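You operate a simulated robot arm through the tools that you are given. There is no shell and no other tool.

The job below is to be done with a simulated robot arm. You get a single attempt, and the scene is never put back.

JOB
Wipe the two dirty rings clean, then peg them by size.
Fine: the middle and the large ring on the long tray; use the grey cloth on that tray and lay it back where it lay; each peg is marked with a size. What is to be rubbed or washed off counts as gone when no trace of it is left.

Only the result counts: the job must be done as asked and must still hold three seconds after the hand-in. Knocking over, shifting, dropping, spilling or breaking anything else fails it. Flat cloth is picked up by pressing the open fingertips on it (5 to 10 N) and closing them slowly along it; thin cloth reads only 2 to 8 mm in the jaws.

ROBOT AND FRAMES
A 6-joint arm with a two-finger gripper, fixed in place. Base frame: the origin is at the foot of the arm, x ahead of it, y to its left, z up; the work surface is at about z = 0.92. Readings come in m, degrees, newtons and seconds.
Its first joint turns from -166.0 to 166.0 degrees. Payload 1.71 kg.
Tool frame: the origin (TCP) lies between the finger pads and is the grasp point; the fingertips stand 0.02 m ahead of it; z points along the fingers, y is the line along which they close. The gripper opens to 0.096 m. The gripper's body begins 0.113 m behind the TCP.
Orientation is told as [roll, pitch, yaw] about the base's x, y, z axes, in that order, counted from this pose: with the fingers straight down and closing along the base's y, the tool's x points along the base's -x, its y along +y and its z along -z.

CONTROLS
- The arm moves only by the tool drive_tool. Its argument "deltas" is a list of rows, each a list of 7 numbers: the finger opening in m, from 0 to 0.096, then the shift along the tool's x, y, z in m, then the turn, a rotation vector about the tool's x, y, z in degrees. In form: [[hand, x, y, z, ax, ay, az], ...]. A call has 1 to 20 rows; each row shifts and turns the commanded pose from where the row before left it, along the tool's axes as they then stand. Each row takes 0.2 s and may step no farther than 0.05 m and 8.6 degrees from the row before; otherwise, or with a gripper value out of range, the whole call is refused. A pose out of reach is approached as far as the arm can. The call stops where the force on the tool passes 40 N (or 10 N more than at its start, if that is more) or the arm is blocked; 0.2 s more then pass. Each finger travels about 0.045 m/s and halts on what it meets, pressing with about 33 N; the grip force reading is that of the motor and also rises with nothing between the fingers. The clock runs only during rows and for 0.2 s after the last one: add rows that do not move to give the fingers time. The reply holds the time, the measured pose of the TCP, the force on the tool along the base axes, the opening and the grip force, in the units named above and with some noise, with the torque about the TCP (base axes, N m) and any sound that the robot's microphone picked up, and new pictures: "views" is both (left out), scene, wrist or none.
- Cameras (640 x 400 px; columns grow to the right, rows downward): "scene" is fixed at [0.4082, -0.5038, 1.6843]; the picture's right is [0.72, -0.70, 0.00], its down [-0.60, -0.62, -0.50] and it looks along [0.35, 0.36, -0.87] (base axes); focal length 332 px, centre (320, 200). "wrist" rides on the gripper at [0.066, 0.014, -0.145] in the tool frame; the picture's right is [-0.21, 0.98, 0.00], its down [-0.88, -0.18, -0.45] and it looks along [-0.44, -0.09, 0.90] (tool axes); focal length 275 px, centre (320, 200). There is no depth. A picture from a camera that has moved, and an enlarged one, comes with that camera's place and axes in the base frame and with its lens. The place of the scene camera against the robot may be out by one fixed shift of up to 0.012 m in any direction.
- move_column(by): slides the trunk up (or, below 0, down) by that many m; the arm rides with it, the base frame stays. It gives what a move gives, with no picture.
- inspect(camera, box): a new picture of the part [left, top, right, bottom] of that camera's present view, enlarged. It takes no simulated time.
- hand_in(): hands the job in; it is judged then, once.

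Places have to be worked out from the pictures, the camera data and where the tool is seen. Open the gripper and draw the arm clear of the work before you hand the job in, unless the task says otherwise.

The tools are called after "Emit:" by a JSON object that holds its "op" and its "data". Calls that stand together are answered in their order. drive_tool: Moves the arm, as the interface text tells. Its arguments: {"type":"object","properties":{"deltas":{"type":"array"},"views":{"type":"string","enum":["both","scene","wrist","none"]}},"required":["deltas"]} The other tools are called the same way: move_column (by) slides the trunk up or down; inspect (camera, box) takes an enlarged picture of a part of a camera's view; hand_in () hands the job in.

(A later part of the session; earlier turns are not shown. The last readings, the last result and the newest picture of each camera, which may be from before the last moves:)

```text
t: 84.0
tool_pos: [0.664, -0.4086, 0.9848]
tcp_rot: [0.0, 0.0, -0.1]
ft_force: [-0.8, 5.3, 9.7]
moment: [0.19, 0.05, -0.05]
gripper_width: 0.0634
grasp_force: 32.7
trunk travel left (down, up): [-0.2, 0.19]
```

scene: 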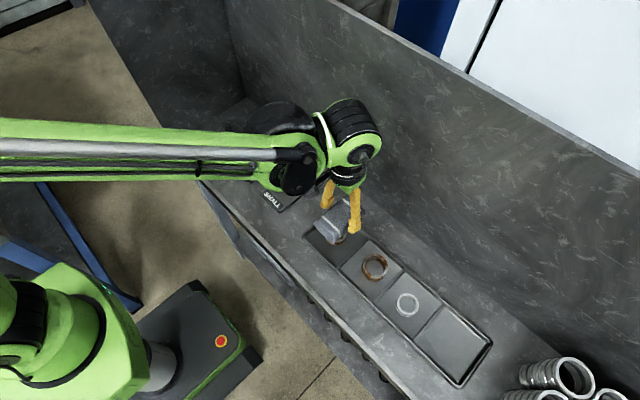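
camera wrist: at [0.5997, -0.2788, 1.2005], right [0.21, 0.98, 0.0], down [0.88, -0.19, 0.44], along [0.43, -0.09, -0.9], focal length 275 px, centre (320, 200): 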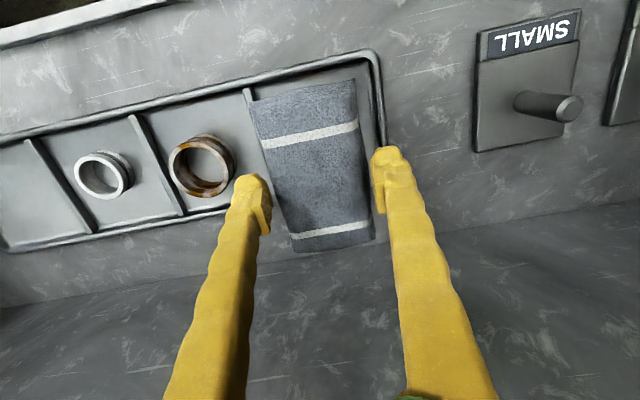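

The force is stable (about 10 N normal, 5 N lateral). I do longer rubbing strokes in y and x.

Emit:
{"op": "drive_tool", "data": {"deltas": [[0.054, 0, 0.006, 0, 0, 0, 0], [0.054, 0, 0.006, 0, 0, 0, 0], [0.054, 0, 0.006, 0, 0, 0, 0], [0.054, 0, -0.006, 0, 0, 0, 0], [0.054, 0, -0.006, 0, 0, 0, 0], [0.054, 0, -0.006, 0, 0, 0, 0], [0.054, 0, -0.006, 0, 0, 0, 0], [0.054, 0, -0.006, 0, 0, 0, 0], [0.054, 0, -0.006, 0, 0, 0, 0], [0.054, 0, 0.006, 0, 0, 0, 0], [0.054, 0, 0.006, 0, 0, 0, 0], [0.054, 0, 0.006, 0, 0, 0, 0]], "views": "scene"}}

Emit:
{"op": "inspect", "data": {"camera": "scene", "box": [320, 220, 480, 320]}}

```text
t: 86.6
tool_pos: [0.6648, -0.4088, 0.9846]
tcp_rot: [0.0, -0.1, -0.1]
ft_force: [1.5, -3.0, 9.2]
moment: [-0.27, 0.02, 0.0]
gripper_width: 0.0633
grasp_force: 33.1
trunk travel left (down, up): [-0.2, 0.19]
```

scene: 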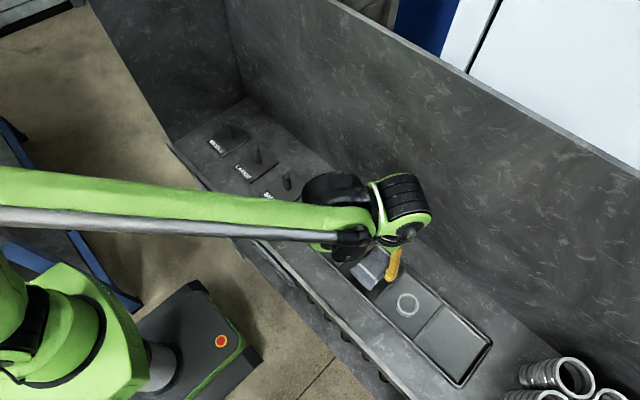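

```text
4.00 times, centred on (400, 270) of scene
camera zoom: at [0.4082, -0.5038, 1.6843], right [0.72, -0.7, 0.0], down [-0.6, -0.62, -0.5], along [0.35, 0.36, -0.87], focal length 1328 px, centre (0, -80)
```

zoom: 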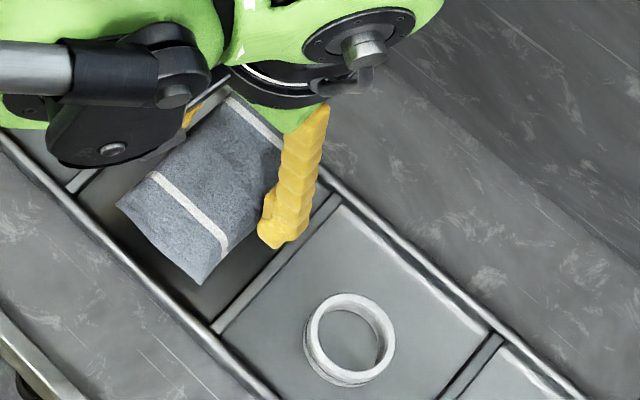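

I lift off and move aside to see whether the rubbing cleaned anything.

Emit:
{"op": "drive_tool", "data": {"deltas": [[0.054, 0, 0, -0.01, 0, 0, 0], [0.054, 0, 0, -0.03, 0, 0, 0], [0.054, 0, 0.03, -0.02, 0, 0, 0], [0.054, 0, 0.045, 0, 0, 0, 0], [0.054, 0, 0.045, 0, 0, 0, 0], [0.054, 0, 0, 0, 0, 0, 0], [0.054, 0, 0, 0, 0, 0, 0]], "views": "wrist"}}

Emit:
{"op": "inspect", "data": {"camera": "wrist", "box": [100, 100, 300, 225]}}

Emit:
{"op": "inspect", "data": {"camera": "scene", "box": [320, 220, 480, 320]}}

```text
t: 88.2
tool_pos: [0.6631, -0.2866, 1.046]
tcp_rot: [-0.1, 0.1, -0.2]
ft_force: [-0.5, 0.7, -0.5]
moment: [0.01, 0.03, -0.02]
gripper_width: 0.0635
grasp_force: 33.3
trunk travel left (down, up): [-0.2, 0.19]
camera wrist: at [0.5981, -0.2727, 1.1912], right [0.21, 0.98, 0.0], down [0.88, -0.19, 0.45], along [0.44, -0.09, -0.9], focal length 275 px, centre (320, 200)
```

wrist: 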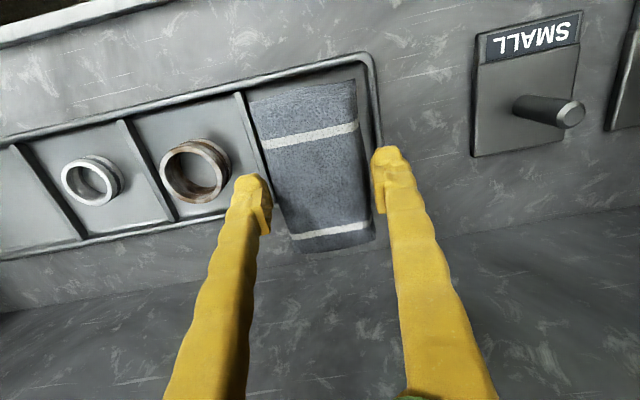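

```text
3.20 times, centred on (200, 162) of wrist
camera zoom: at [0.5981, -0.2727, 1.1912], right [0.21, 0.98, 0.0], down [0.88, -0.19, 0.45], along [0.44, -0.09, -0.9], focal length 881 px, centre (704, 320)
```

zoom: 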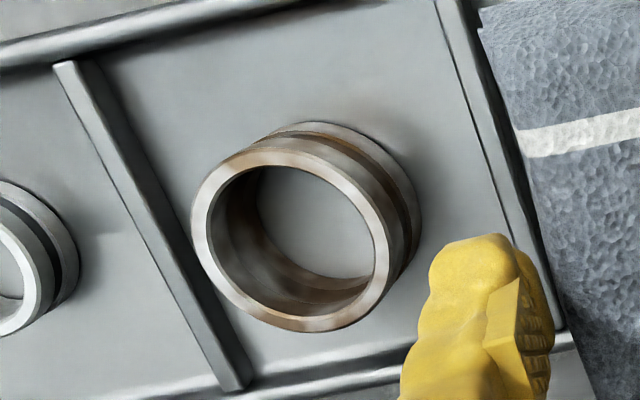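

```text
4.00 times, centred on (400, 270) of scene
camera zoom: at [0.4082, -0.5038, 1.6843], right [0.72, -0.7, 0.0], down [-0.6, -0.62, -0.5], along [0.35, 0.36, -0.87], focal length 1328 px, centre (0, -80)
```

zoom: 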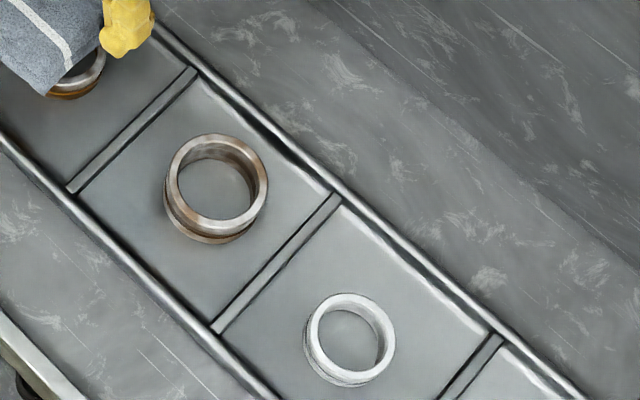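

The rust has faded all over the ring, inside and out, so rubbing works on the whole ring. I go back the same way and continue.

Emit:
{"op": "drive_tool", "data": {"deltas": [[0.054, 0, -0.045, 0, 0, 0, 0], [0.054, 0, -0.045, 0, 0, 0, 0], [0.054, 0, -0.03, 0.02, 0, 0, 0], [0.054, 0, 0, 0.02, 0, 0, 0], [0.054, 0, 0, 0.015, 0, 0, 0], [0.054, 0, 0, 0.003, 0, 0, 0], [0.054, 0, 0, 0.0005, 0, 0, 0], [0.054, 0, 0, 0, 0, 0, 0]], "views": "none"}}

Emit:
{"op": "drive_tool", "data": {"deltas": [[0.054, 0, 0, 0.0005, 0, 0, 0], [0.054, 0, 0, 0.0005, 0, 0, 0], [0.054, 0, 0, 0, 0, 0, 0]], "views": "none"}}

```text
t: 90.0
tool_pos: [0.6641, -0.4083, 0.9865]
tcp_rot: [0.0, 0.0, -0.1]
ft_force: [-0.3, 0.7, -0.4]
moment: [-0.03, 0.0, -0.01]
gripper_width: 0.0634
grasp_force: 32.6
trunk travel left (down, up): [-0.2, 0.19]
```

```text
t: 90.8
tool_pos: [0.6641, -0.4086, 0.9848]
tcp_rot: [0.0, 0.0, -0.2]
ft_force: [0.3, 0.0, -0.7]
moment: [0.02, 0.02, 0.01]
gripper_width: 0.0633
grasp_force: 32.9
trunk travel left (down, up): [-0.2, 0.19]
```

Emit:
{"op": "drive_tool", "data": {"deltas": [[0.054, 0, 0, 0.0005, 0, 0, 0], [0.054, 0, 0, 0, 0, 0, 0]], "views": "none"}}

Emit:
{"op": "drive_tool", "data": {"deltas": [[0.054, 0, 0, 0.0005, 0, 0, 0], [0.054, 0, 0, 0, 0, 0, 0]], "views": "none"}}

```text
t: 91.4
tool_pos: [0.6651, -0.4079, 0.9864]
tcp_rot: [-0.1, 0.0, -0.2]
ft_force: [0.1, 0.3, -0.1]
moment: [0.01, 0.03, -0.03]
gripper_width: 0.0633
grasp_force: 32.6
trunk travel left (down, up): [-0.2, 0.19]
```

```text
t: 92.0
tool_pos: [0.6626, -0.41, 0.9852]
tcp_rot: [0.0, 0.0, -0.3]
ft_force: [-0.4, 0.7, 8.9]
moment: [-0.08, 0.05, 0.03]
gripper_width: 0.0634
grasp_force: 33.2
trunk travel left (down, up): [-0.2, 0.19]
```

The press is 8.9 N, which is good. I rub with repeated y strokes.

Emit:
{"op": "drive_tool", "data": {"deltas": [[0.054, 0, 0.007, 0, 0, 0, 0], [0.054, 0, 0.007, 0, 0, 0, 0], [0.054, 0, -0.007, 0, 0, 0, 0], [0.054, 0, -0.007, 0, 0, 0, 0], [0.054, 0, -0.007, 0, 0, 0, 0], [0.054, 0, -0.007, 0, 0, 0, 0], [0.054, 0, 0.007, 0, 0, 0, 0], [0.054, 0, 0.007, 0, 0, 0, 0], [0.054, 0, 0.007, 0, 0, 0, 0], [0.054, 0, 0.007, 0, 0, 0, 0], [0.054, 0, -0.007, 0, 0, 0, 0], [0.054, 0, -0.007, 0, 0, 0, 0], [0.054, 0, -0.007, 0, 0, 0, 0], [0.054, 0, -0.007, 0, 0, 0, 0], [0.054, 0, 0.007, 0, 0, 0, 0], [0.054, 0, 0.007, 0, 0, 0, 0]], "views": "none"}}

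```text
t: 95.4
tool_pos: [0.6645, -0.4093, 0.9851]
tcp_rot: [0.0, -0.1, -0.1]
ft_force: [0.3, -0.4, 7.4]
moment: [-0.09, 0.0, 0.0]
gripper_width: 0.0634
grasp_force: 33.4
trunk travel left (down, up): [-0.2, 0.19]
```

Pressure is steady at 7.4 N. I add strokes along x and some more along y.

Emit:
{"op": "drive_tool", "data": {"deltas": [[0.054, 0.007, 0, 0.0002, 0, 0, 0], [0.054, 0.007, 0, 0, 0, 0, 0], [0.054, -0.007, 0, 0, 0, 0, 0], [0.054, -0.007, 0, 0, 0, 0, 0], [0.054, -0.007, 0, 0, 0, 0, 0], [0.054, -0.007, 0, 0, 0, 0, 0], [0.054, 0.007, 0, 0, 0, 0, 0], [0.054, 0.007, 0, 0, 0, 0, 0], [0.054, 0, 0.007, 0, 0, 0, 0], [0.054, 0, 0.007, 0, 0, 0, 0], [0.054, 0, -0.007, 0, 0, 0, 0], [0.054, 0, -0.007, 0, 0, 0, 0], [0.054, 0, -0.007, 0, 0, 0, 0], [0.054, 0, -0.007, 0, 0, 0, 0], [0.054, 0, 0.007, 0, 0, 0, 0], [0.054, 0, 0.007, 0, 0, 0, 0]], "views": "none"}}

```text
t: 98.8
tool_pos: [0.6641, -0.4082, 0.9857]
tcp_rot: [-0.1, 0.1, -0.1]
ft_force: [1.5, -4.5, 15.7]
moment: [-0.21, 0.08, 0.02]
gripper_width: 0.0635
grasp_force: 33.4
trunk travel left (down, up): [-0.2, 0.19]
```

I lift off and look at the ring again.

Emit:
{"op": "drive_tool", "data": {"deltas": [[0.054, 0, 0, -0.01, 0, 0, 0], [0.054, 0, 0, -0.03, 0, 0, 0], [0.054, 0, 0.03, -0.02, 0, 0, 0], [0.054, 0, 0.045, 0, 0, 0, 0], [0.054, 0, 0.045, 0, 0, 0, 0], [0.054, 0, 0, 0, 0, 0, 0], [0.054, 0, 0, 0, 0, 0, 0]], "views": "wrist"}}

Emit:
{"op": "inspect", "data": {"camera": "wrist", "box": [100, 100, 300, 225]}}

Emit:
{"op": "inspect", "data": {"camera": "scene", "box": [320, 220, 480, 320]}}

```text
t: 100.4
tool_pos: [0.6662, -0.2896, 1.0408]
tcp_rot: [-0.2, -0.1, -0.2]
ft_force: [0.3, 0.5, -0.6]
moment: [-0.02, 0.06, 0.01]
gripper_width: 0.0635
grasp_force: 32.7
trunk travel left (down, up): [-0.2, 0.19]
camera wrist: at [0.6001, -0.2752, 1.1873], right [0.21, 0.98, 0.0], down [0.88, -0.19, 0.45], along [0.44, -0.09, -0.9], focal length 275 px, centre (320, 200)
```

wrist: 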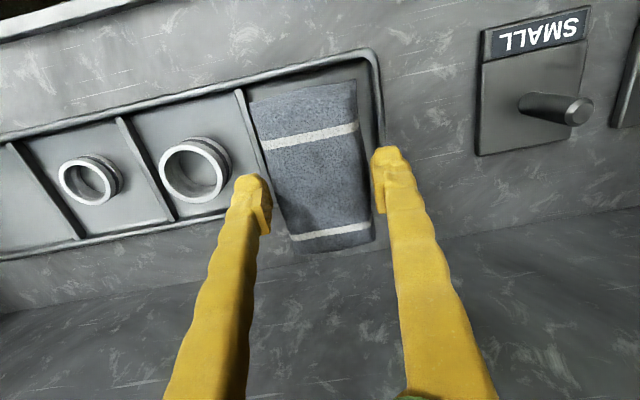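

```text
3.20 times, centred on (200, 162) of wrist
camera zoom: at [0.6001, -0.2752, 1.1873], right [0.21, 0.98, 0.0], down [0.88, -0.19, 0.45], along [0.44, -0.09, -0.9], focal length 881 px, centre (704, 320)
```

zoom: 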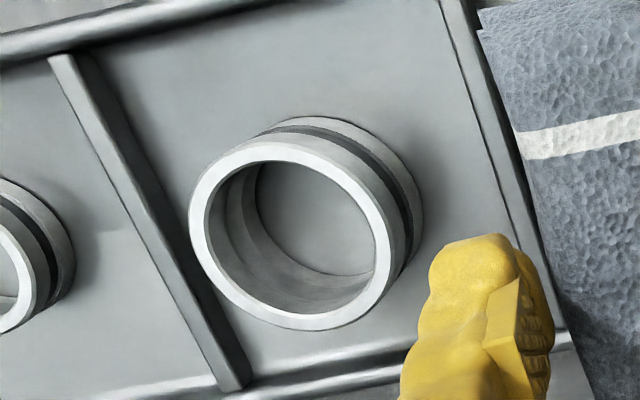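

```text
4.00 times, centred on (400, 270) of scene
camera zoom: at [0.4082, -0.5038, 1.6843], right [0.72, -0.7, 0.0], down [-0.6, -0.62, -0.5], along [0.35, 0.36, -0.87], focal length 1328 px, centre (0, -80)
```

zoom: 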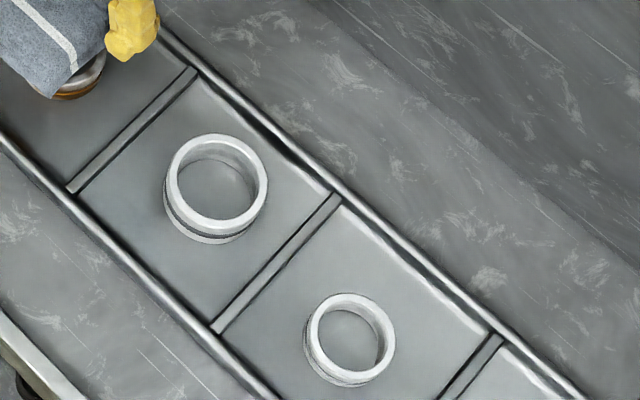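

The large ring is now clean and white like the small one. The middle ring sits at about (0.661, -0.288), right under the pad, so I lower towards it carefully.

Emit:
{"op": "drive_tool", "data": {"deltas": [[0.054, 0.002, 0.001, 0.02, 0, 0, 0], [0.054, 0, 0, 0.02, 0, 0, 0], [0.054, 0, 0, 0.006, 0, 0, 0], [0.054, 0, 0, 0, 0, 0, 0]], "views": "none"}}

Emit:
{"op": "drive_tool", "data": {"deltas": [[0.054, 0, 0, 0.001, 0, 0, 0], [0.054, 0, 0, 0.001, 0, 0, 0], [0.054, 0, 0, 0, 0, 0, 0]], "views": "none"}}

Emit:
{"op": "drive_tool", "data": {"deltas": [[0.054, 0, 0, 0.001, 0, 0, 0], [0.054, 0, 0, 0.001, 0, 0, 0], [0.054, 0, 0, 0, 0, 0, 0]], "views": "none"}}

```text
t: 101.4
tool_pos: [0.664, -0.2879, 0.9973]
tcp_rot: [-0.1, 0.1, -0.2]
ft_force: [0.0, 0.3, 0.0]
moment: [-0.01, 0.01, 0.02]
gripper_width: 0.0632
grasp_force: 33.2
trunk travel left (down, up): [-0.2, 0.19]
```

```text
t: 102.2
tool_pos: [0.6628, -0.2874, 0.9958]
tcp_rot: [-0.1, 0.0, -0.2]
ft_force: [-0.2, -0.3, -0.2]
moment: [0.01, 0.03, 0.0]
gripper_width: 0.0632
grasp_force: 33.0
trunk travel left (down, up): [-0.2, 0.19]
```

```text
t: 103.0
tool_pos: [0.6626, -0.2882, 0.9935]
tcp_rot: [0.0, 0.0, -0.2]
ft_force: [-0.9, -0.4, -1.3]
moment: [-0.01, 0.0, 0.01]
gripper_width: 0.0635
grasp_force: 33.4
trunk travel left (down, up): [-0.2, 0.19]
```

Emit:
{"op": "drive_tool", "data": {"deltas": [[0.054, 0, 0, 0.001, 0, 0, 0], [0.054, 0, 0, 0.001, 0, 0, 0], [0.054, 0, 0, 0.001, 0, 0, 0], [0.054, 0, 0, 0, 0, 0, 0]], "views": "none"}}

Emit:
{"op": "drive_tool", "data": {"deltas": [[0.054, 0, 0, 0.001, 0, 0, 0], [0.054, 0, 0, 0.001, 0, 0, 0], [0.054, 0, 0, 0, 0, 0, 0]], "views": "none"}}

Emit:
{"op": "drive_tool", "data": {"deltas": [[0.054, 0, 0, 0.001, 0, 0, 0], [0.054, 0, 0, 0, 0, 0, 0]], "views": "none"}}

```text
t: 104.0
tool_pos: [0.6627, -0.2884, 0.9918]
tcp_rot: [0.0, 0.0, -0.2]
ft_force: [0.4, -0.5, -0.4]
moment: [-0.03, 0.0, 0.01]
gripper_width: 0.0631
grasp_force: 33.5
trunk travel left (down, up): [-0.2, 0.19]
```

```text
t: 104.8
tool_pos: [0.6628, -0.2871, 0.989]
tcp_rot: [0.0, 0.0, -0.2]
ft_force: [0.6, -1.0, -0.3]
moment: [0.02, 0.01, 0.0]
gripper_width: 0.0634
grasp_force: 32.9
trunk travel left (down, up): [-0.2, 0.19]
```

```text
t: 105.4
tool_pos: [0.6624, -0.2879, 0.9876]
tcp_rot: [0.0, 0.0, -0.2]
ft_force: [-0.5, -0.3, -0.3]
moment: [0.02, -0.02, -0.01]
gripper_width: 0.0633
grasp_force: 33.6
trunk travel left (down, up): [-0.2, 0.19]
```

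Close to the level where I touched the large ring, so I use 0.5 mm steps from here.

Emit:
{"op": "drive_tool", "data": {"deltas": [[0.054, 0, 0, 0.0005, 0, 0, 0], [0.054, 0, 0, 0, 0, 0, 0]], "views": "none"}}

Emit:
{"op": "drive_tool", "data": {"deltas": [[0.054, 0, 0, 0.0005, 0, 0, 0], [0.054, 0, 0, 0, 0, 0, 0]], "views": "none"}}

Emit:
{"op": "drive_tool", "data": {"deltas": [[0.054, 0, 0, 0.0005, 0, 0, 0], [0.054, 0, 0, 0, 0, 0, 0]], "views": "none"}}

Emit:
{"op": "drive_tool", "data": {"deltas": [[0.054, 0, 0, 0.0005, 0, 0, 0], [0.054, 0, 0, 0, 0, 0, 0]], "views": "none"}}

```text
t: 106.0
tool_pos: [0.6636, -0.2874, 0.9869]
tcp_rot: [0.0, 0.0, -0.2]
ft_force: [0.2, -0.7, -0.4]
moment: [0.06, 0.02, 0.0]
gripper_width: 0.0638
grasp_force: 32.5
trunk travel left (down, up): [-0.2, 0.19]
```

```text
t: 106.6
tool_pos: [0.6628, -0.2881, 0.9875]
tcp_rot: [0.1, 0.0, -0.3]
ft_force: [-0.1, -0.6, 0.1]
moment: [-0.02, -0.01, -0.02]
gripper_width: 0.0636
grasp_force: 33.0
trunk travel left (down, up): [-0.2, 0.19]
```

```text
t: 107.2
tool_pos: [0.6618, -0.2892, 0.9861]
tcp_rot: [0.0, -0.1, -0.2]
ft_force: [0.6, -0.6, 0.2]
moment: [-0.01, -0.01, -0.01]
gripper_width: 0.0634
grasp_force: 32.8
trunk travel left (down, up): [-0.2, 0.19]
```

```text
t: 107.8
tool_pos: [0.6621, -0.2887, 0.985]
tcp_rot: [0.0, 0.0, -0.1]
ft_force: [-0.6, -0.6, -0.6]
moment: [0.01, 0.02, 0.02]
gripper_width: 0.0635
grasp_force: 33.2
trunk travel left (down, up): [-0.2, 0.19]
```

Emit:
{"op": "drive_tool", "data": {"deltas": [[0.054, 0, 0, 0.0005, 0, 0, 0], [0.054, 0, 0, 0, 0, 0, 0]], "views": "none"}}

Emit:
{"op": "drive_tool", "data": {"deltas": [[0.054, 0, 0, 0.0005, 0, 0, 0], [0.054, 0, 0, 0, 0, 0, 0]], "views": "none"}}

Emit:
{"op": "inspect", "data": {"camera": "scene", "box": [270, 170, 430, 270]}}

```text
t: 108.4
tool_pos: [0.6617, -0.288, 0.9852]
tcp_rot: [0.0, -0.1, -0.1]
ft_force: [0.1, -0.4, -1.0]
moment: [0.0, -0.03, 0.0]
gripper_width: 0.0636
grasp_force: 33.5
trunk travel left (down, up): [-0.2, 0.19]
```

```text
t: 109.0
tool_pos: [0.6627, -0.2879, 0.9843]
tcp_rot: [0.1, 0.0, -0.2]
ft_force: [-0.1, -0.1, -0.2]
moment: [0.0, -0.02, 0.0]
gripper_width: 0.0634
grasp_force: 33.0
trunk travel left (down, up): [-0.2, 0.19]
```

```text
4.00 times, centred on (350, 220) of scene
camera zoom: at [0.4082, -0.5038, 1.6843], right [0.72, -0.7, 0.0], down [-0.6, -0.62, -0.5], along [0.35, 0.36, -0.87], focal length 1328 px, centre (200, 120)
```

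zoom: 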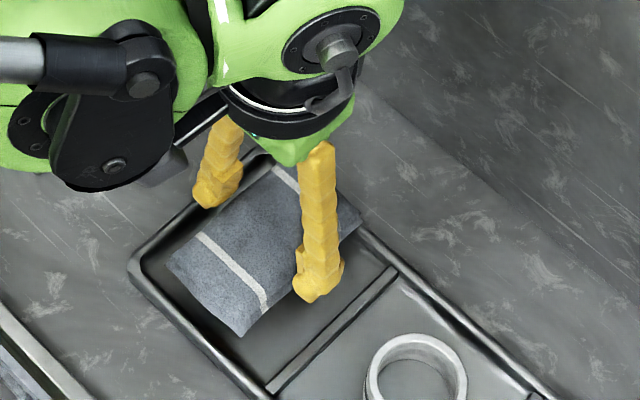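

The middle ring seems a little lower than the large one. I keep stepping by 0.5 mm.

Emit:
{"op": "drive_tool", "data": {"deltas": [[0.054, 0, 0, 0.0005, 0, 0, 0], [0.054, 0, 0, 0, 0, 0, 0]], "views": "none"}}

Emit:
{"op": "drive_tool", "data": {"deltas": [[0.054, 0, 0, 0.0005, 0, 0, 0], [0.054, 0, 0, 0, 0, 0, 0]], "views": "none"}}

Emit:
{"op": "drive_tool", "data": {"deltas": [[0.054, 0, 0, 0.0005, 0, 0, 0], [0.054, 0, 0, 0, 0, 0, 0]], "views": "none"}}

Emit:
{"op": "drive_tool", "data": {"deltas": [[0.054, 0, 0, 0.0005, 0, 0, 0], [0.054, 0, 0, 0, 0, 0, 0]], "views": "none"}}

```text
t: 109.6
tool_pos: [0.6638, -0.288, 0.9849]
tcp_rot: [0.0, 0.1, -0.3]
ft_force: [0.2, -0.6, -0.9]
moment: [-0.02, -0.02, 0.01]
gripper_width: 0.0635
grasp_force: 33.1
trunk travel left (down, up): [-0.2, 0.19]
```

```text
t: 110.2
tool_pos: [0.663, -0.2876, 0.9836]
tcp_rot: [0.0, 0.0, -0.2]
ft_force: [-0.6, 0.0, -0.6]
moment: [0.01, 0.0, 0.01]
gripper_width: 0.0636
grasp_force: 33.0
trunk travel left (down, up): [-0.2, 0.19]
```

```text
t: 110.8
tool_pos: [0.664, -0.2885, 0.9833]
tcp_rot: [0.1, -0.1, -0.2]
ft_force: [0.1, 0.4, -0.5]
moment: [0.0, 0.03, 0.03]
gripper_width: 0.0632
grasp_force: 33.1
trunk travel left (down, up): [-0.2, 0.19]
```

```text
t: 111.4
tool_pos: [0.6635, -0.2884, 0.9838]
tcp_rot: [0.0, 0.0, -0.2]
ft_force: [0.4, 0.2, -0.1]
moment: [-0.01, -0.01, -0.03]
gripper_width: 0.0638
grasp_force: 33.1
trunk travel left (down, up): [-0.2, 0.19]
```

Emit:
{"op": "drive_tool", "data": {"deltas": [[0.054, 0, 0, 0.0005, 0, 0, 0], [0.054, 0, 0, 0, 0, 0, 0]], "views": "none"}}

Emit:
{"op": "drive_tool", "data": {"deltas": [[0.054, 0, 0, 0.0005, 0, 0, 0], [0.054, 0, 0, 0, 0, 0, 0]], "views": "none"}}

Emit:
{"op": "drive_tool", "data": {"deltas": [[0.054, 0, 0, 0.0005, 0, 0, 0], [0.054, 0, 0, 0, 0, 0, 0]], "views": "none"}}

Emit:
{"op": "drive_tool", "data": {"deltas": [[0.054, 0, 0, 0.0005, 0, 0, 0], [0.054, 0, 0, 0, 0, 0, 0]], "views": "none"}}

```text
t: 112.0
tool_pos: [0.6622, -0.2872, 0.9826]
tcp_rot: [0.0, 0.0, -0.3]
ft_force: [0.2, 0.5, -0.6]
moment: [-0.03, 0.01, -0.02]
gripper_width: 0.0634
grasp_force: 32.6
trunk travel left (down, up): [-0.2, 0.19]
```

```text
t: 112.6
tool_pos: [0.6614, -0.2879, 0.9817]
tcp_rot: [0.1, 0.0, -0.2]
ft_force: [0.6, -0.2, 0.0]
moment: [0.0, 0.03, 0.01]
gripper_width: 0.0633
grasp_force: 33.3
trunk travel left (down, up): [-0.2, 0.19]
```

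```text
t: 113.2
tool_pos: [0.6622, -0.2885, 0.9824]
tcp_rot: [0.0, -0.1, -0.1]
ft_force: [0.4, 0.0, -0.2]
moment: [-0.01, 0.02, 0.0]
gripper_width: 0.0633
grasp_force: 33.1
trunk travel left (down, up): [-0.2, 0.19]
```

```text
t: 113.8
tool_pos: [0.662, -0.2869, 0.9806]
tcp_rot: [-0.1, 0.0, -0.2]
ft_force: [0.7, -0.4, -0.7]
moment: [0.01, 0.01, -0.02]
gripper_width: 0.0636
grasp_force: 33.4
trunk travel left (down, up): [-0.2, 0.19]
```

Still free at z≈0.981. I continue downward.

Emit:
{"op": "drive_tool", "data": {"deltas": [[0.054, 0, 0, 0.0005, 0, 0, 0], [0.054, 0, 0, 0, 0, 0, 0]], "views": "none"}}

Emit:
{"op": "drive_tool", "data": {"deltas": [[0.054, 0, 0, 0.0005, 0, 0, 0], [0.054, 0, 0, 0, 0, 0, 0]], "views": "none"}}

Emit:
{"op": "drive_tool", "data": {"deltas": [[0.054, 0, 0, 0.0005, 0, 0, 0], [0.054, 0, 0, 0, 0, 0, 0]], "views": "none"}}

Emit:
{"op": "drive_tool", "data": {"deltas": [[0.054, 0, 0, 0.0005, 0, 0, 0], [0.054, 0, 0, 0, 0, 0, 0]], "views": "none"}}

```text
t: 114.4
tool_pos: [0.6622, -0.2885, 0.9821]
tcp_rot: [0.0, 0.0, -0.2]
ft_force: [0.0, 1.0, -0.5]
moment: [0.03, -0.01, 0.02]
gripper_width: 0.0634
grasp_force: 33.4
trunk travel left (down, up): [-0.2, 0.19]
```

```text
t: 115.0
tool_pos: [0.6623, -0.2878, 0.9797]
tcp_rot: [0.0, 0.0, -0.2]
ft_force: [0.1, 0.2, -0.4]
moment: [-0.03, 0.03, 0.01]
gripper_width: 0.0633
grasp_force: 32.8
trunk travel left (down, up): [-0.2, 0.19]
```

```text
t: 115.6
tool_pos: [0.6623, -0.2877, 0.9794]
tcp_rot: [0.0, 0.0, -0.2]
ft_force: [-0.1, 0.2, -0.7]
moment: [-0.02, -0.02, -0.02]
gripper_width: 0.0632
grasp_force: 32.2
trunk travel left (down, up): [-0.2, 0.19]
```

```text
t: 116.2
tool_pos: [0.6632, -0.2876, 0.9798]
tcp_rot: [0.0, 0.1, -0.2]
ft_force: [-0.3, -0.8, -0.6]
moment: [0.01, -0.01, -0.01]
gripper_width: 0.0633
grasp_force: 33.4
trunk travel left (down, up): [-0.2, 0.19]
```

Emit:
{"op": "drive_tool", "data": {"deltas": [[0.054, 0, 0, 0.0005, 0, 0, 0], [0.054, 0, 0, 0, 0, 0, 0]], "views": "none"}}

Emit:
{"op": "drive_tool", "data": {"deltas": [[0.054, 0, 0, 0.0005, 0, 0, 0], [0.054, 0, 0, 0, 0, 0, 0]], "views": "none"}}

Emit:
{"op": "drive_tool", "data": {"deltas": [[0.054, 0, 0, 0.0005, 0, 0, 0], [0.054, 0, 0, 0, 0, 0, 0]], "views": "none"}}

Emit:
{"op": "inspect", "data": {"camera": "scene", "box": [270, 170, 430, 270]}}

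```text
t: 116.8
tool_pos: [0.6629, -0.2872, 0.9781]
tcp_rot: [0.0, -0.2, -0.2]
ft_force: [-0.4, -1.8, 4.1]
moment: [-0.02, 0.07, 0.03]
gripper_width: 0.0633
grasp_force: 32.7
trunk travel left (down, up): [-0.2, 0.19]
```

```text
t: 117.4
tool_pos: [0.6613, -0.2882, 0.9785]
tcp_rot: [-0.1, -0.2, -0.2]
ft_force: [8.0, -2.6, 18.6]
moment: [-0.09, -0.08, 0.03]
gripper_width: 0.0632
grasp_force: 33.4
trunk travel left (down, up): [-0.2, 0.19]
```

```text
t: 118.0
tool_pos: [0.6622, -0.2873, 0.9784]
tcp_rot: [-0.2, -0.1, -0.2]
ft_force: [11.1, -3.3, 33.8]
moment: [-0.08, -0.06, -0.01]
gripper_width: 0.0633
grasp_force: 33.6
trunk travel left (down, up): [-0.2, 0.19]
```

```text
4.00 times, centred on (350, 220) of scene
camera zoom: at [0.4082, -0.5038, 1.6843], right [0.72, -0.7, 0.0], down [-0.6, -0.62, -0.5], along [0.35, 0.36, -0.87], focal length 1328 px, centre (200, 120)
```

zoom: 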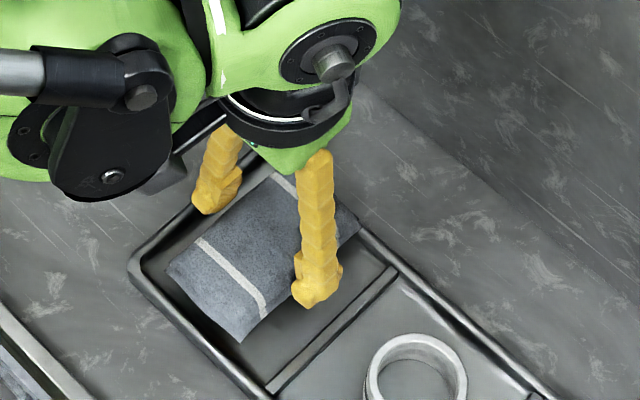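

Contact with the middle ring is at z≈0.9785, now 34 N, which is too hard. I ease back 0.8 mm and check.

Emit:
{"op": "drive_tool", "data": {"deltas": [[0.054, 0, 0, -0.0008, 0, 0, 0], [0.054, 0, 0, 0, 0, 0, 0]], "views": "none"}}

```text
t: 118.6
tool_pos: [0.661, -0.2886, 0.9783]
tcp_rot: [-0.2, -0.2, -0.2]
ft_force: [7.7, -2.6, 17.6]
moment: [-0.04, -0.09, 0.01]
gripper_width: 0.0634
grasp_force: 33.1
trunk travel left (down, up): [-0.2, 0.19]
```

I ease another 0.4 mm and rub with short y strokes.

Emit:
{"op": "drive_tool", "data": {"deltas": [[0.054, 0, 0, -0.0004, 0, 0, 0], [0.054, 0, 0.006, 0, 0, 0, 0], [0.054, 0, 0.006, 0, 0, 0, 0], [0.054, 0, -0.006, 0, 0, 0, 0], [0.054, 0, -0.006, 0, 0, 0, 0], [0.054, 0, -0.006, 0, 0, 0, 0], [0.054, 0, -0.006, 0, 0, 0, 0], [0.054, 0, 0.006, 0, 0, 0, 0], [0.054, 0, 0.006, 0, 0, 0, 0]], "views": "none"}}

```text
t: 120.6
tool_pos: [0.6622, -0.2876, 0.979]
tcp_rot: [0.0, 0.0, -0.2]
ft_force: [-0.3, 0.0, -0.4]
moment: [-0.02, 0.0, -0.01]
gripper_width: 0.0633
grasp_force: 33.6
trunk travel left (down, up): [-0.2, 0.19]
```

Contact was lost, so I lower by 0.5 mm steps until I have about 8 N again.

Emit:
{"op": "drive_tool", "data": {"deltas": [[0.054, 0, 0, 0.0005, 0, 0, 0], [0.054, 0, 0, 0, 0, 0, 0]], "views": "none"}}

Emit:
{"op": "drive_tool", "data": {"deltas": [[0.054, 0, 0, 0.0003, 0, 0, 0], [0.054, 0, 0, 0, 0, 0, 0]], "views": "none"}}

```text
t: 121.2
tool_pos: [0.6622, -0.2875, 0.979]
tcp_rot: [0.0, 0.0, -0.2]
ft_force: [0.0, -0.3, -0.5]
moment: [0.02, -0.01, 0.0]
gripper_width: 0.0634
grasp_force: 32.8
trunk travel left (down, up): [-0.2, 0.19]
```

```text
t: 121.8
tool_pos: [0.6621, -0.2879, 0.9782]
tcp_rot: [-0.1, -0.1, -0.3]
ft_force: [0.5, -2.0, 4.5]
moment: [-0.05, 0.06, 0.02]
gripper_width: 0.0633
grasp_force: 33.2
trunk travel left (down, up): [-0.2, 0.19]
```

Emit:
{"op": "drive_tool", "data": {"deltas": [[0.054, 0, 0, 0.0003, 0, 0, 0], [0.054, 0, 0.006, 0, 0, 0, 0], [0.054, 0, 0.006, 0, 0, 0, 0], [0.054, 0, -0.006, 0, 0, 0, 0], [0.054, 0, -0.006, 0, 0, 0, 0], [0.054, 0, -0.006, 0, 0, 0, 0], [0.054, 0, -0.006, 0, 0, 0, 0], [0.054, 0, 0.006, 0, 0, 0, 0], [0.054, 0, 0.006, 0, 0, 0, 0]], "views": "none"}}

```text
t: 123.8
tool_pos: [0.6623, -0.2871, 0.9785]
tcp_rot: [-0.1, -0.1, -0.2]
ft_force: [-0.3, -11.1, 22.0]
moment: [-0.35, 0.04, 0.0]
gripper_width: 0.0633
grasp_force: 32.8
trunk travel left (down, up): [-0.2, 0.19]
```

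The force went up to 22 N at the end of the stroke, so I ease 0.4 mm and keep rubbing.

Emit:
{"op": "drive_tool", "data": {"deltas": [[0.054, 0, 0, -0.0004, 0, 0, 0], [0.054, 0, 0.006, 0, 0, 0, 0], [0.054, 0, 0.006, 0, 0, 0, 0], [0.054, 0, -0.006, 0, 0, 0, 0], [0.054, 0, -0.006, 0, 0, 0, 0], [0.054, 0, -0.006, 0, 0, 0, 0], [0.054, 0, -0.006, 0, 0, 0, 0], [0.054, 0, 0.006, 0, 0, 0, 0], [0.054, 0, 0.006, 0, 0, 0, 0]], "views": "none"}}

```text
t: 125.8
tool_pos: [0.6639, -0.2874, 0.977]
tcp_rot: [-0.2, -0.2, -0.2]
ft_force: [-0.8, -1.3, 8.1]
moment: [-0.02, 0.06, -0.01]
gripper_width: 0.0634
grasp_force: 33.2
trunk travel left (down, up): [-0.2, 0.19]
```

Now it is 8 N and stable. I make a longer run of strokes in y and x.

Emit:
{"op": "drive_tool", "data": {"deltas": [[0.054, 0, 0.006, 0, 0, 0, 0], [0.054, 0, 0.006, 0, 0, 0, 0], [0.054, 0, -0.006, 0, 0, 0, 0], [0.054, 0, -0.006, 0, 0, 0, 0], [0.054, 0, -0.006, 0, 0, 0, 0], [0.054, 0, -0.006, 0, 0, 0, 0], [0.054, 0, 0.006, 0, 0, 0, 0], [0.054, 0, 0.006, 0, 0, 0, 0], [0.054, 0.005, 0, 0, 0, 0, 0], [0.054, -0.005, 0, 0, 0, 0, 0], [0.054, -0.005, 0, 0, 0, 0, 0], [0.054, 0.005, 0, 0, 0, 0, 0], [0.054, 0, 0.006, 0, 0, 0, 0], [0.054, 0, 0.006, 0, 0, 0, 0], [0.054, 0, -0.006, 0, 0, 0, 0], [0.054, 0, -0.006, 0, 0, 0, 0], [0.054, 0, -0.006, 0, 0, 0, 0], [0.054, 0, -0.006, 0, 0, 0, 0], [0.054, 0, 0.006, 0, 0, 0, 0], [0.054, 0, 0.006, 0, 0, 0, 0]], "views": "none"}}

```text
t: 130.0
tool_pos: [0.6618, -0.2873, 0.9795]
tcp_rot: [0.0, 0.0, -0.1]
ft_force: [0.0, 0.7, 0.3]
moment: [0.02, -0.01, 0.02]
gripper_width: 0.0633
grasp_force: 32.6
trunk travel left (down, up): [-0.2, 0.19]
```

Contact faded again towards the end. I lift and move aside towards -y to look at the middle ring.

Emit:
{"op": "drive_tool", "data": {"deltas": [[0.054, 0, 0, -0.01, 0, 0, 0], [0.054, 0, 0, -0.03, 0, 0, 0], [0.054, 0, -0.03, -0.025, 0, 0, 0], [0.054, 0, -0.045, 0, 0, 0, 0], [0.054, 0, -0.045, 0, 0, 0, 0], [0.054, 0, 0, 0, 0, 0, 0], [0.054, 0, 0, 0, 0, 0, 0]], "views": "wrist"}}

Emit:
{"op": "inspect", "data": {"camera": "wrist", "box": [370, 60, 530, 160]}}

Emit:
{"op": "inspect", "data": {"camera": "scene", "box": [270, 190, 430, 290]}}

```text
t: 131.6
tool_pos: [0.6614, -0.4076, 1.0429]
tcp_rot: [-0.1, -0.2, -0.2]
ft_force: [-1.1, 0.5, 0.2]
moment: [0.04, 0.01, 0.0]
gripper_width: 0.0634
grasp_force: 33.5
trunk travel left (down, up): [-0.2, 0.19]
camera wrist: at [0.5962, -0.3942, 1.189], right [0.21, 0.98, 0.0], down [0.88, -0.19, 0.45], along [0.44, -0.09, -0.9], focal length 275 px, centre (320, 200)
```

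wrist: 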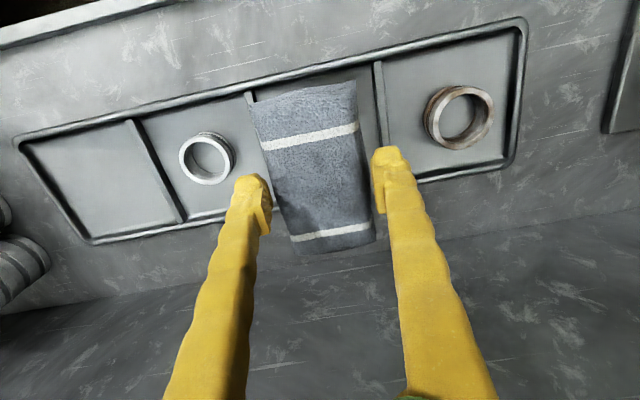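

```text
4.00 times, centred on (450, 110) of wrist
camera zoom: at [0.5962, -0.3942, 1.189], right [0.21, 0.98, 0.0], down [0.88, -0.19, 0.45], along [0.44, -0.09, -0.9], focal length 1101 px, centre (-200, 560)
```

zoom: 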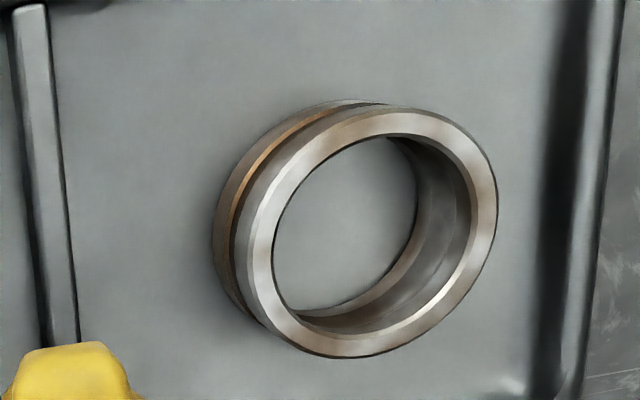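

```text
4.00 times, centred on (350, 240) of scene
camera zoom: at [0.4082, -0.5038, 1.6843], right [0.72, -0.7, 0.0], down [-0.6, -0.62, -0.5], along [0.35, 0.36, -0.87], focal length 1328 px, centre (200, 40)
```

zoom: 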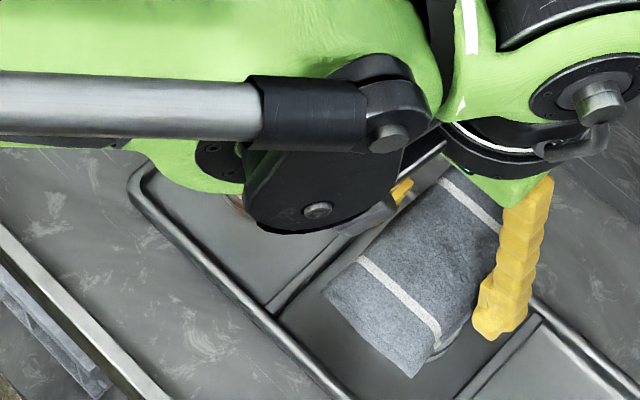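

The middle ring is about half clean, at (0.6635, -0.284). I go back over it and re-establish contact.

Emit:
{"op": "drive_tool", "data": {"deltas": [[0.054, 0, 0.045, 0, 0, 0, 0], [0.054, 0, 0.045, 0, 0, 0, 0], [0.054, 0, 0.0335, 0.02, 0, 0, 0], [0.054, -0.001, 0, 0.02, 0, 0, 0], [0.054, -0.001, 0, 0.02, 0, 0.2, 0], [0.054, 0, 0, 0.003, 0, 0, 0], [0.054, 0, 0, 0.001, 0, 0, 0], [0.054, 0, 0, 0, 0, 0, 0]], "views": "none"}}

Emit:
{"op": "drive_tool", "data": {"deltas": [[0.054, 0, 0, 0.0005, 0, 0, 0], [0.054, 0, 0, 0.0005, 0, 0, 0], [0.054, 0, 0, 0, 0, 0, 0]], "views": "none"}}

Emit:
{"op": "drive_tool", "data": {"deltas": [[0.054, 0, 0, 0.0005, 0, 0, 0], [0.054, 0, 0, 0, 0, 0, 0]], "views": "none"}}

```text
t: 133.4
tool_pos: [0.664, -0.2845, 0.9778]
tcp_rot: [0.0, 0.2, -0.2]
ft_force: [0.6, 0.6, 0.1]
moment: [0.0, 0.05, 0.02]
gripper_width: 0.0634
grasp_force: 33.4
trunk travel left (down, up): [-0.2, 0.19]
```

```text
t: 134.2
tool_pos: [0.6648, -0.2842, 0.9784]
tcp_rot: [-0.1, 0.0, -0.1]
ft_force: [1.2, -2.1, 8.2]
moment: [0.01, -0.18, -0.05]
gripper_width: 0.0632
grasp_force: 33.0
trunk travel left (down, up): [-0.2, 0.19]
```

```text
t: 134.8
tool_pos: [0.6646, -0.2842, 0.9776]
tcp_rot: [0.0, 0.0, -0.2]
ft_force: [-3.1, -1.2, 8.9]
moment: [-0.04, 0.0, 0.02]
gripper_width: 0.0635
grasp_force: 32.8
trunk travel left (down, up): [-0.2, 0.19]
```

The press is 9 N. I rub in shorter batches, checking the force between them.

Emit:
{"op": "drive_tool", "data": {"deltas": [[0.054, 0, 0.006, 0.0002, 0, 0, 0], [0.054, 0, 0.006, 0, 0, 0, 0], [0.054, 0, -0.006, 0, 0, 0, 0], [0.054, 0, -0.006, 0, 0, 0, 0], [0.054, 0, -0.006, 0, 0, 0, 0], [0.054, 0, -0.006, 0, 0, 0, 0], [0.054, 0, 0.006, 0, 0, 0, 0], [0.054, 0, 0.006, 0, 0, 0, 0]], "views": "none"}}

```text
t: 136.6
tool_pos: [0.6633, -0.2839, 0.9778]
tcp_rot: [-0.1, 0.2, -0.2]
ft_force: [-0.8, -7.1, 14.8]
moment: [-0.2, -0.04, 0.01]
gripper_width: 0.0635
grasp_force: 32.9
trunk travel left (down, up): [-0.2, 0.19]
```

Emit:
{"op": "drive_tool", "data": {"deltas": [[0.054, 0, 0.006, 0, 0, 0, 0], [0.054, 0, 0.006, 0, 0, 0, 0], [0.054, 0, -0.006, 0, 0, 0, 0], [0.054, 0, -0.006, 0, 0, 0, 0], [0.054, 0, -0.006, 0, 0, 0, 0], [0.054, 0, -0.006, 0, 0, 0, 0], [0.054, 0, 0.006, 0, 0, 0, 0], [0.054, 0, 0.006, 0, 0, 0, 0], [0.054, 0, 0.006, 0, 0, 0, 0], [0.054, 0, 0.006, 0, 0, 0, 0], [0.054, 0, -0.006, 0, 0, 0, 0], [0.054, 0, -0.006, 0, 0, 0, 0], [0.054, 0, -0.006, 0, 0, 0, 0], [0.054, 0, -0.006, 0, 0, 0, 0], [0.054, 0, 0.006, 0, 0, 0, 0], [0.054, 0, 0.006, 0, 0, 0, 0]], "views": "none"}}

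```text
t: 140.0
tool_pos: [0.6641, -0.2829, 0.9778]
tcp_rot: [-0.1, 0.2, 0.0]
ft_force: [0.2, -0.6, 1.0]
moment: [0.01, -0.02, -0.01]
gripper_width: 0.0636
grasp_force: 33.0
trunk travel left (down, up): [-0.2, 0.19]
```

Force dropped to 1 N, so I press in again slightly and run another batch.

Emit:
{"op": "drive_tool", "data": {"deltas": [[0.054, 0, 0, 0.0006, 0, 0, 0], [0.054, 0, 0, 0, 0, 0, 0]], "views": "none"}}

```text
t: 140.6
tool_pos: [0.6639, -0.2839, 0.9776]
tcp_rot: [-0.1, 0.1, -0.3]
ft_force: [3.5, -0.9, 13.8]
moment: [-0.05, -0.07, -0.01]
gripper_width: 0.063
grasp_force: 33.1
trunk travel left (down, up): [-0.2, 0.19]
```

Emit:
{"op": "drive_tool", "data": {"deltas": [[0.054, 0, 0.006, 0, 0, 0, 0], [0.054, 0, 0.006, 0, 0, 0, 0], [0.054, 0, -0.006, 0, 0, 0, 0], [0.054, 0, -0.006, 0, 0, 0, 0], [0.054, 0, -0.006, 0, 0, 0, 0], [0.054, 0, -0.006, 0, 0, 0, 0], [0.054, 0, 0.006, 0, 0, 0, 0], [0.054, 0, 0.006, 0, 0, 0, 0], [0.054, 0, 0.006, 0, 0, 0, 0], [0.054, 0, 0.006, 0, 0, 0, 0], [0.054, 0, -0.006, 0, 0, 0, 0], [0.054, 0, -0.006, 0, 0, 0, 0], [0.054, 0, -0.006, 0, 0, 0, 0], [0.054, 0, -0.006, 0, 0, 0, 0], [0.054, 0, 0.006, 0, 0, 0, 0], [0.054, 0, 0.006, 0, 0, 0, 0]], "views": "none"}}

```text
t: 144.0
tool_pos: [0.6642, -0.2851, 0.9773]
tcp_rot: [-0.1, 0.1, -0.2]
ft_force: [0.2, -6.0, 15.4]
moment: [-0.25, -0.05, -0.03]
gripper_width: 0.0632
grasp_force: 33.0
trunk travel left (down, up): [-0.2, 0.19]
```

I lift and move aside to inspect the middle ring again.

Emit:
{"op": "drive_tool", "data": {"deltas": [[0.054, 0, 0, -0.01, 0, 0, 0], [0.054, 0, 0, -0.03, 0, 0, 0], [0.054, 0, -0.03, -0.025, 0, 0, 0], [0.054, 0, -0.045, 0, 0, 0, 0], [0.054, 0, -0.045, 0, 0, 0, 0], [0.054, 0, 0, 0, 0, 0, 0], [0.054, 0, 0, 0, 0, 0, 0]], "views": "wrist"}}

Emit:
{"op": "inspect", "data": {"camera": "wrist", "box": [370, 60, 530, 160]}}

Emit:
{"op": "inspect", "data": {"camera": "wrist", "box": [0, 80, 280, 255]}}

```text
t: 145.6
tool_pos: [0.6655, -0.4048, 1.0405]
tcp_rot: [0.0, 0.2, -0.1]
ft_force: [-0.4, -0.5, -0.4]
moment: [0.02, -0.04, 0.02]
gripper_width: 0.0631
grasp_force: 33.0
trunk travel left (down, up): [-0.2, 0.19]
camera wrist: at [0.5999, -0.3906, 1.1859], right [0.21, 0.98, 0.0], down [0.88, -0.19, 0.44], along [0.43, -0.09, -0.9], focal length 275 px, centre (320, 200)
```

wrist: 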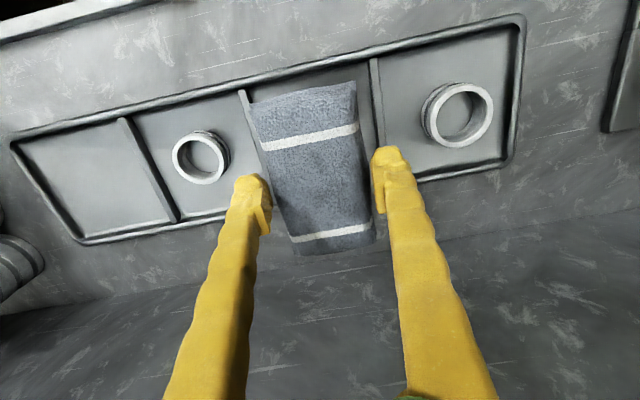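

```text
4.00 times, centred on (450, 110) of wrist
camera zoom: at [0.5999, -0.3906, 1.1859], right [0.21, 0.98, 0.0], down [0.88, -0.19, 0.44], along [0.43, -0.09, -0.9], focal length 1101 px, centre (-200, 560)
```

zoom: 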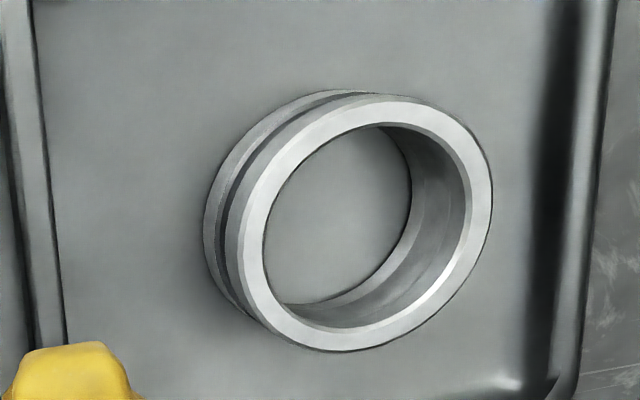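

```text
2.29 times, centred on (140, 168) of wrist
camera zoom: at [0.5999, -0.3906, 1.1859], right [0.21, 0.98, 0.0], down [0.88, -0.19, 0.44], along [0.43, -0.09, -0.9], focal length 629 px, centre (731, 274)
```

zoom: 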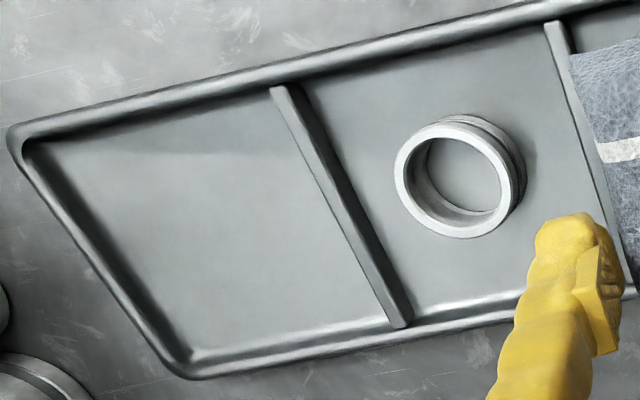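

Both rings look clean now. To be safe against faint remains I give each one more short rub, starting with the large ring, which is beneath the pad.

Emit:
{"op": "drive_tool", "data": {"deltas": [[0.054, 0, -0.002, 0.02, 0, 0, 0], [0.054, 0, -0.001, 0.02, 0, 0, 0], [0.054, 0, 0, 0.011, 0, 0, 0], [0.054, 0, 0, 0, 0, 0, 0]], "views": "none"}}

Emit:
{"op": "drive_tool", "data": {"deltas": [[0.054, 0, 0, 0.001, 0, 0, 0], [0.054, 0, 0, 0.001, 0, 0, 0], [0.054, 0, 0, 0, 0, 0, 0]], "views": "none"}}

Emit:
{"op": "drive_tool", "data": {"deltas": [[0.054, 0, 0, 0.0005, 0, 0, 0], [0.054, 0, 0, 0, 0, 0, 0]], "views": "none"}}

Emit:
{"op": "drive_tool", "data": {"deltas": [[0.054, 0, 0, 0.0005, 0, 0, 0], [0.054, 0, 0, 0, 0, 0, 0]], "views": "none"}}

```text
t: 146.6
tool_pos: [0.6644, -0.4064, 0.99]
tcp_rot: [-0.1, 0.2, -0.2]
ft_force: [0.8, -0.8, -0.5]
moment: [-0.02, 0.0, 0.02]
gripper_width: 0.0632
grasp_force: 33.1
trunk travel left (down, up): [-0.2, 0.19]
```

```text
t: 147.4
tool_pos: [0.6645, -0.4058, 0.9891]
tcp_rot: [0.1, 0.2, -0.2]
ft_force: [1.4, -0.4, -0.3]
moment: [-0.03, 0.02, -0.02]
gripper_width: 0.0633
grasp_force: 33.3
trunk travel left (down, up): [-0.2, 0.19]
```

```text
t: 148.0
tool_pos: [0.6643, -0.4069, 0.9878]
tcp_rot: [0.0, 0.2, -0.2]
ft_force: [0.3, -0.4, 0.2]
moment: [-0.01, -0.02, -0.04]
gripper_width: 0.0638
grasp_force: 33.4
trunk travel left (down, up): [-0.2, 0.19]
```

```text
t: 148.6
tool_pos: [0.6647, -0.4075, 0.9866]
tcp_rot: [0.0, 0.1, -0.3]
ft_force: [-0.2, -0.1, 0.1]
moment: [-0.09, -0.02, -0.02]
gripper_width: 0.0633
grasp_force: 33.6
trunk travel left (down, up): [-0.2, 0.19]
```

Emit:
{"op": "drive_tool", "data": {"deltas": [[0.054, 0, 0, 0.0005, 0, 0, 0], [0.054, 0, 0, 0, 0, 0, 0]], "views": "none"}}

Emit:
{"op": "drive_tool", "data": {"deltas": [[0.054, 0, 0, 0.0005, 0, 0, 0], [0.054, 0, 0, 0, 0, 0, 0]], "views": "none"}}

```text
t: 149.2
tool_pos: [0.6647, -0.4078, 0.986]
tcp_rot: [0.0, 0.2, -0.2]
ft_force: [-0.5, 0.0, -1.4]
moment: [0.0, 0.0, -0.01]
gripper_width: 0.0633
grasp_force: 32.4
trunk travel left (down, up): [-0.2, 0.19]
```

```text
t: 149.8
tool_pos: [0.6646, -0.4081, 0.9868]
tcp_rot: [0.0, 0.2, -0.3]
ft_force: [-0.5, 0.0, 0.2]
moment: [-0.05, 0.01, -0.01]
gripper_width: 0.0634
grasp_force: 33.3
trunk travel left (down, up): [-0.2, 0.19]
```

Emit:
{"op": "drive_tool", "data": {"deltas": [[0.054, 0, 0, 0.0005, 0, 0, 0], [0.054, 0, 0, 0, 0, 0, 0]], "views": "none"}}

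Emit:
{"op": "drive_tool", "data": {"deltas": [[0.054, 0, 0, 0.0003, 0, 0, 0], [0.054, 0, 0, 0, 0, 0, 0]], "views": "none"}}

```text
t: 150.4
tool_pos: [0.6655, -0.4084, 0.9867]
tcp_rot: [0.0, 0.2, -0.2]
ft_force: [0.5, 0.0, -0.4]
moment: [0.0, 0.03, 0.01]
gripper_width: 0.0634
grasp_force: 33.2
trunk travel left (down, up): [-0.2, 0.19]
```

```text
t: 151.0
tool_pos: [0.664, -0.4078, 0.9845]
tcp_rot: [0.0, 0.2, -0.2]
ft_force: [-0.2, -0.1, -0.3]
moment: [0.01, 0.04, -0.01]
gripper_width: 0.0637
grasp_force: 33.2
trunk travel left (down, up): [-0.2, 0.19]
```

Emit:
{"op": "drive_tool", "data": {"deltas": [[0.054, 0, 0, 0.0005, 0, 0, 0], [0.054, 0, 0, 0, 0, 0, 0]], "views": "none"}}

Emit:
{"op": "drive_tool", "data": {"deltas": [[0.054, 0, 0, 0.0005, 0, 0, 0], [0.054, 0, 0, 0, 0, 0, 0]], "views": "none"}}

```text
t: 151.6
tool_pos: [0.6638, -0.4071, 0.9847]
tcp_rot: [0.0, 0.2, -0.1]
ft_force: [-0.2, 1.0, -0.6]
moment: [0.02, 0.0, -0.01]
gripper_width: 0.0635
grasp_force: 32.7
trunk travel left (down, up): [-0.2, 0.19]
```

```text
t: 152.2
tool_pos: [0.6653, -0.4072, 0.9849]
tcp_rot: [0.0, 0.2, -0.3]
ft_force: [0.1, 0.9, 0.8]
moment: [0.02, -0.01, -0.02]
gripper_width: 0.0633
grasp_force: 33.5
trunk travel left (down, up): [-0.2, 0.19]
```

Emit:
{"op": "drive_tool", "data": {"deltas": [[0.054, 0, 0, 0.0004, 0, 0, 0], [0.054, 0, 0, 0, 0, 0, 0]], "views": "none"}}

Emit:
{"op": "drive_tool", "data": {"deltas": [[0.054, 0, 0, 0.0003, 0, 0, 0], [0.054, 0, 0, 0, 0, 0, 0]], "views": "none"}}

```text
t: 152.8
tool_pos: [0.6637, -0.4067, 0.9846]
tcp_rot: [0.0, 0.2, -0.2]
ft_force: [0.3, -0.8, -0.3]
moment: [0.03, 0.0, 0.0]
gripper_width: 0.0632
grasp_force: 33.1
trunk travel left (down, up): [-0.2, 0.19]
```

```text
t: 153.4
tool_pos: [0.6636, -0.4076, 0.9843]
tcp_rot: [0.0, 0.3, -0.1]
ft_force: [-0.1, 0.9, 0.1]
moment: [0.0, 0.0, 0.02]
gripper_width: 0.0632
grasp_force: 33.0
trunk travel left (down, up): [-0.2, 0.19]
```

Emit:
{"op": "drive_tool", "data": {"deltas": [[0.054, 0, 0, 0.0005, 0, 0, 0], [0.054, 0, 0, 0, 0, 0, 0]], "views": "none"}}

Emit:
{"op": "drive_tool", "data": {"deltas": [[0.054, 0, 0, 0.0004, 0, 0, 0], [0.054, 0, 0, 0, 0, 0, 0]], "views": "none"}}

```text
t: 154.0
tool_pos: [0.665, -0.4075, 0.9836]
tcp_rot: [0.0, 0.1, -0.2]
ft_force: [-0.4, 0.8, 0.1]
moment: [0.0, 0.06, -0.01]
gripper_width: 0.0635
grasp_force: 32.8
trunk travel left (down, up): [-0.2, 0.19]
```

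```text
t: 154.6
tool_pos: [0.6643, -0.4068, 0.9841]
tcp_rot: [-0.1, 0.1, -0.2]
ft_force: [-0.2, 0.0, 0.9]
moment: [-0.03, -0.02, 0.02]
gripper_width: 0.0632
grasp_force: 32.9
trunk travel left (down, up): [-0.2, 0.19]
```

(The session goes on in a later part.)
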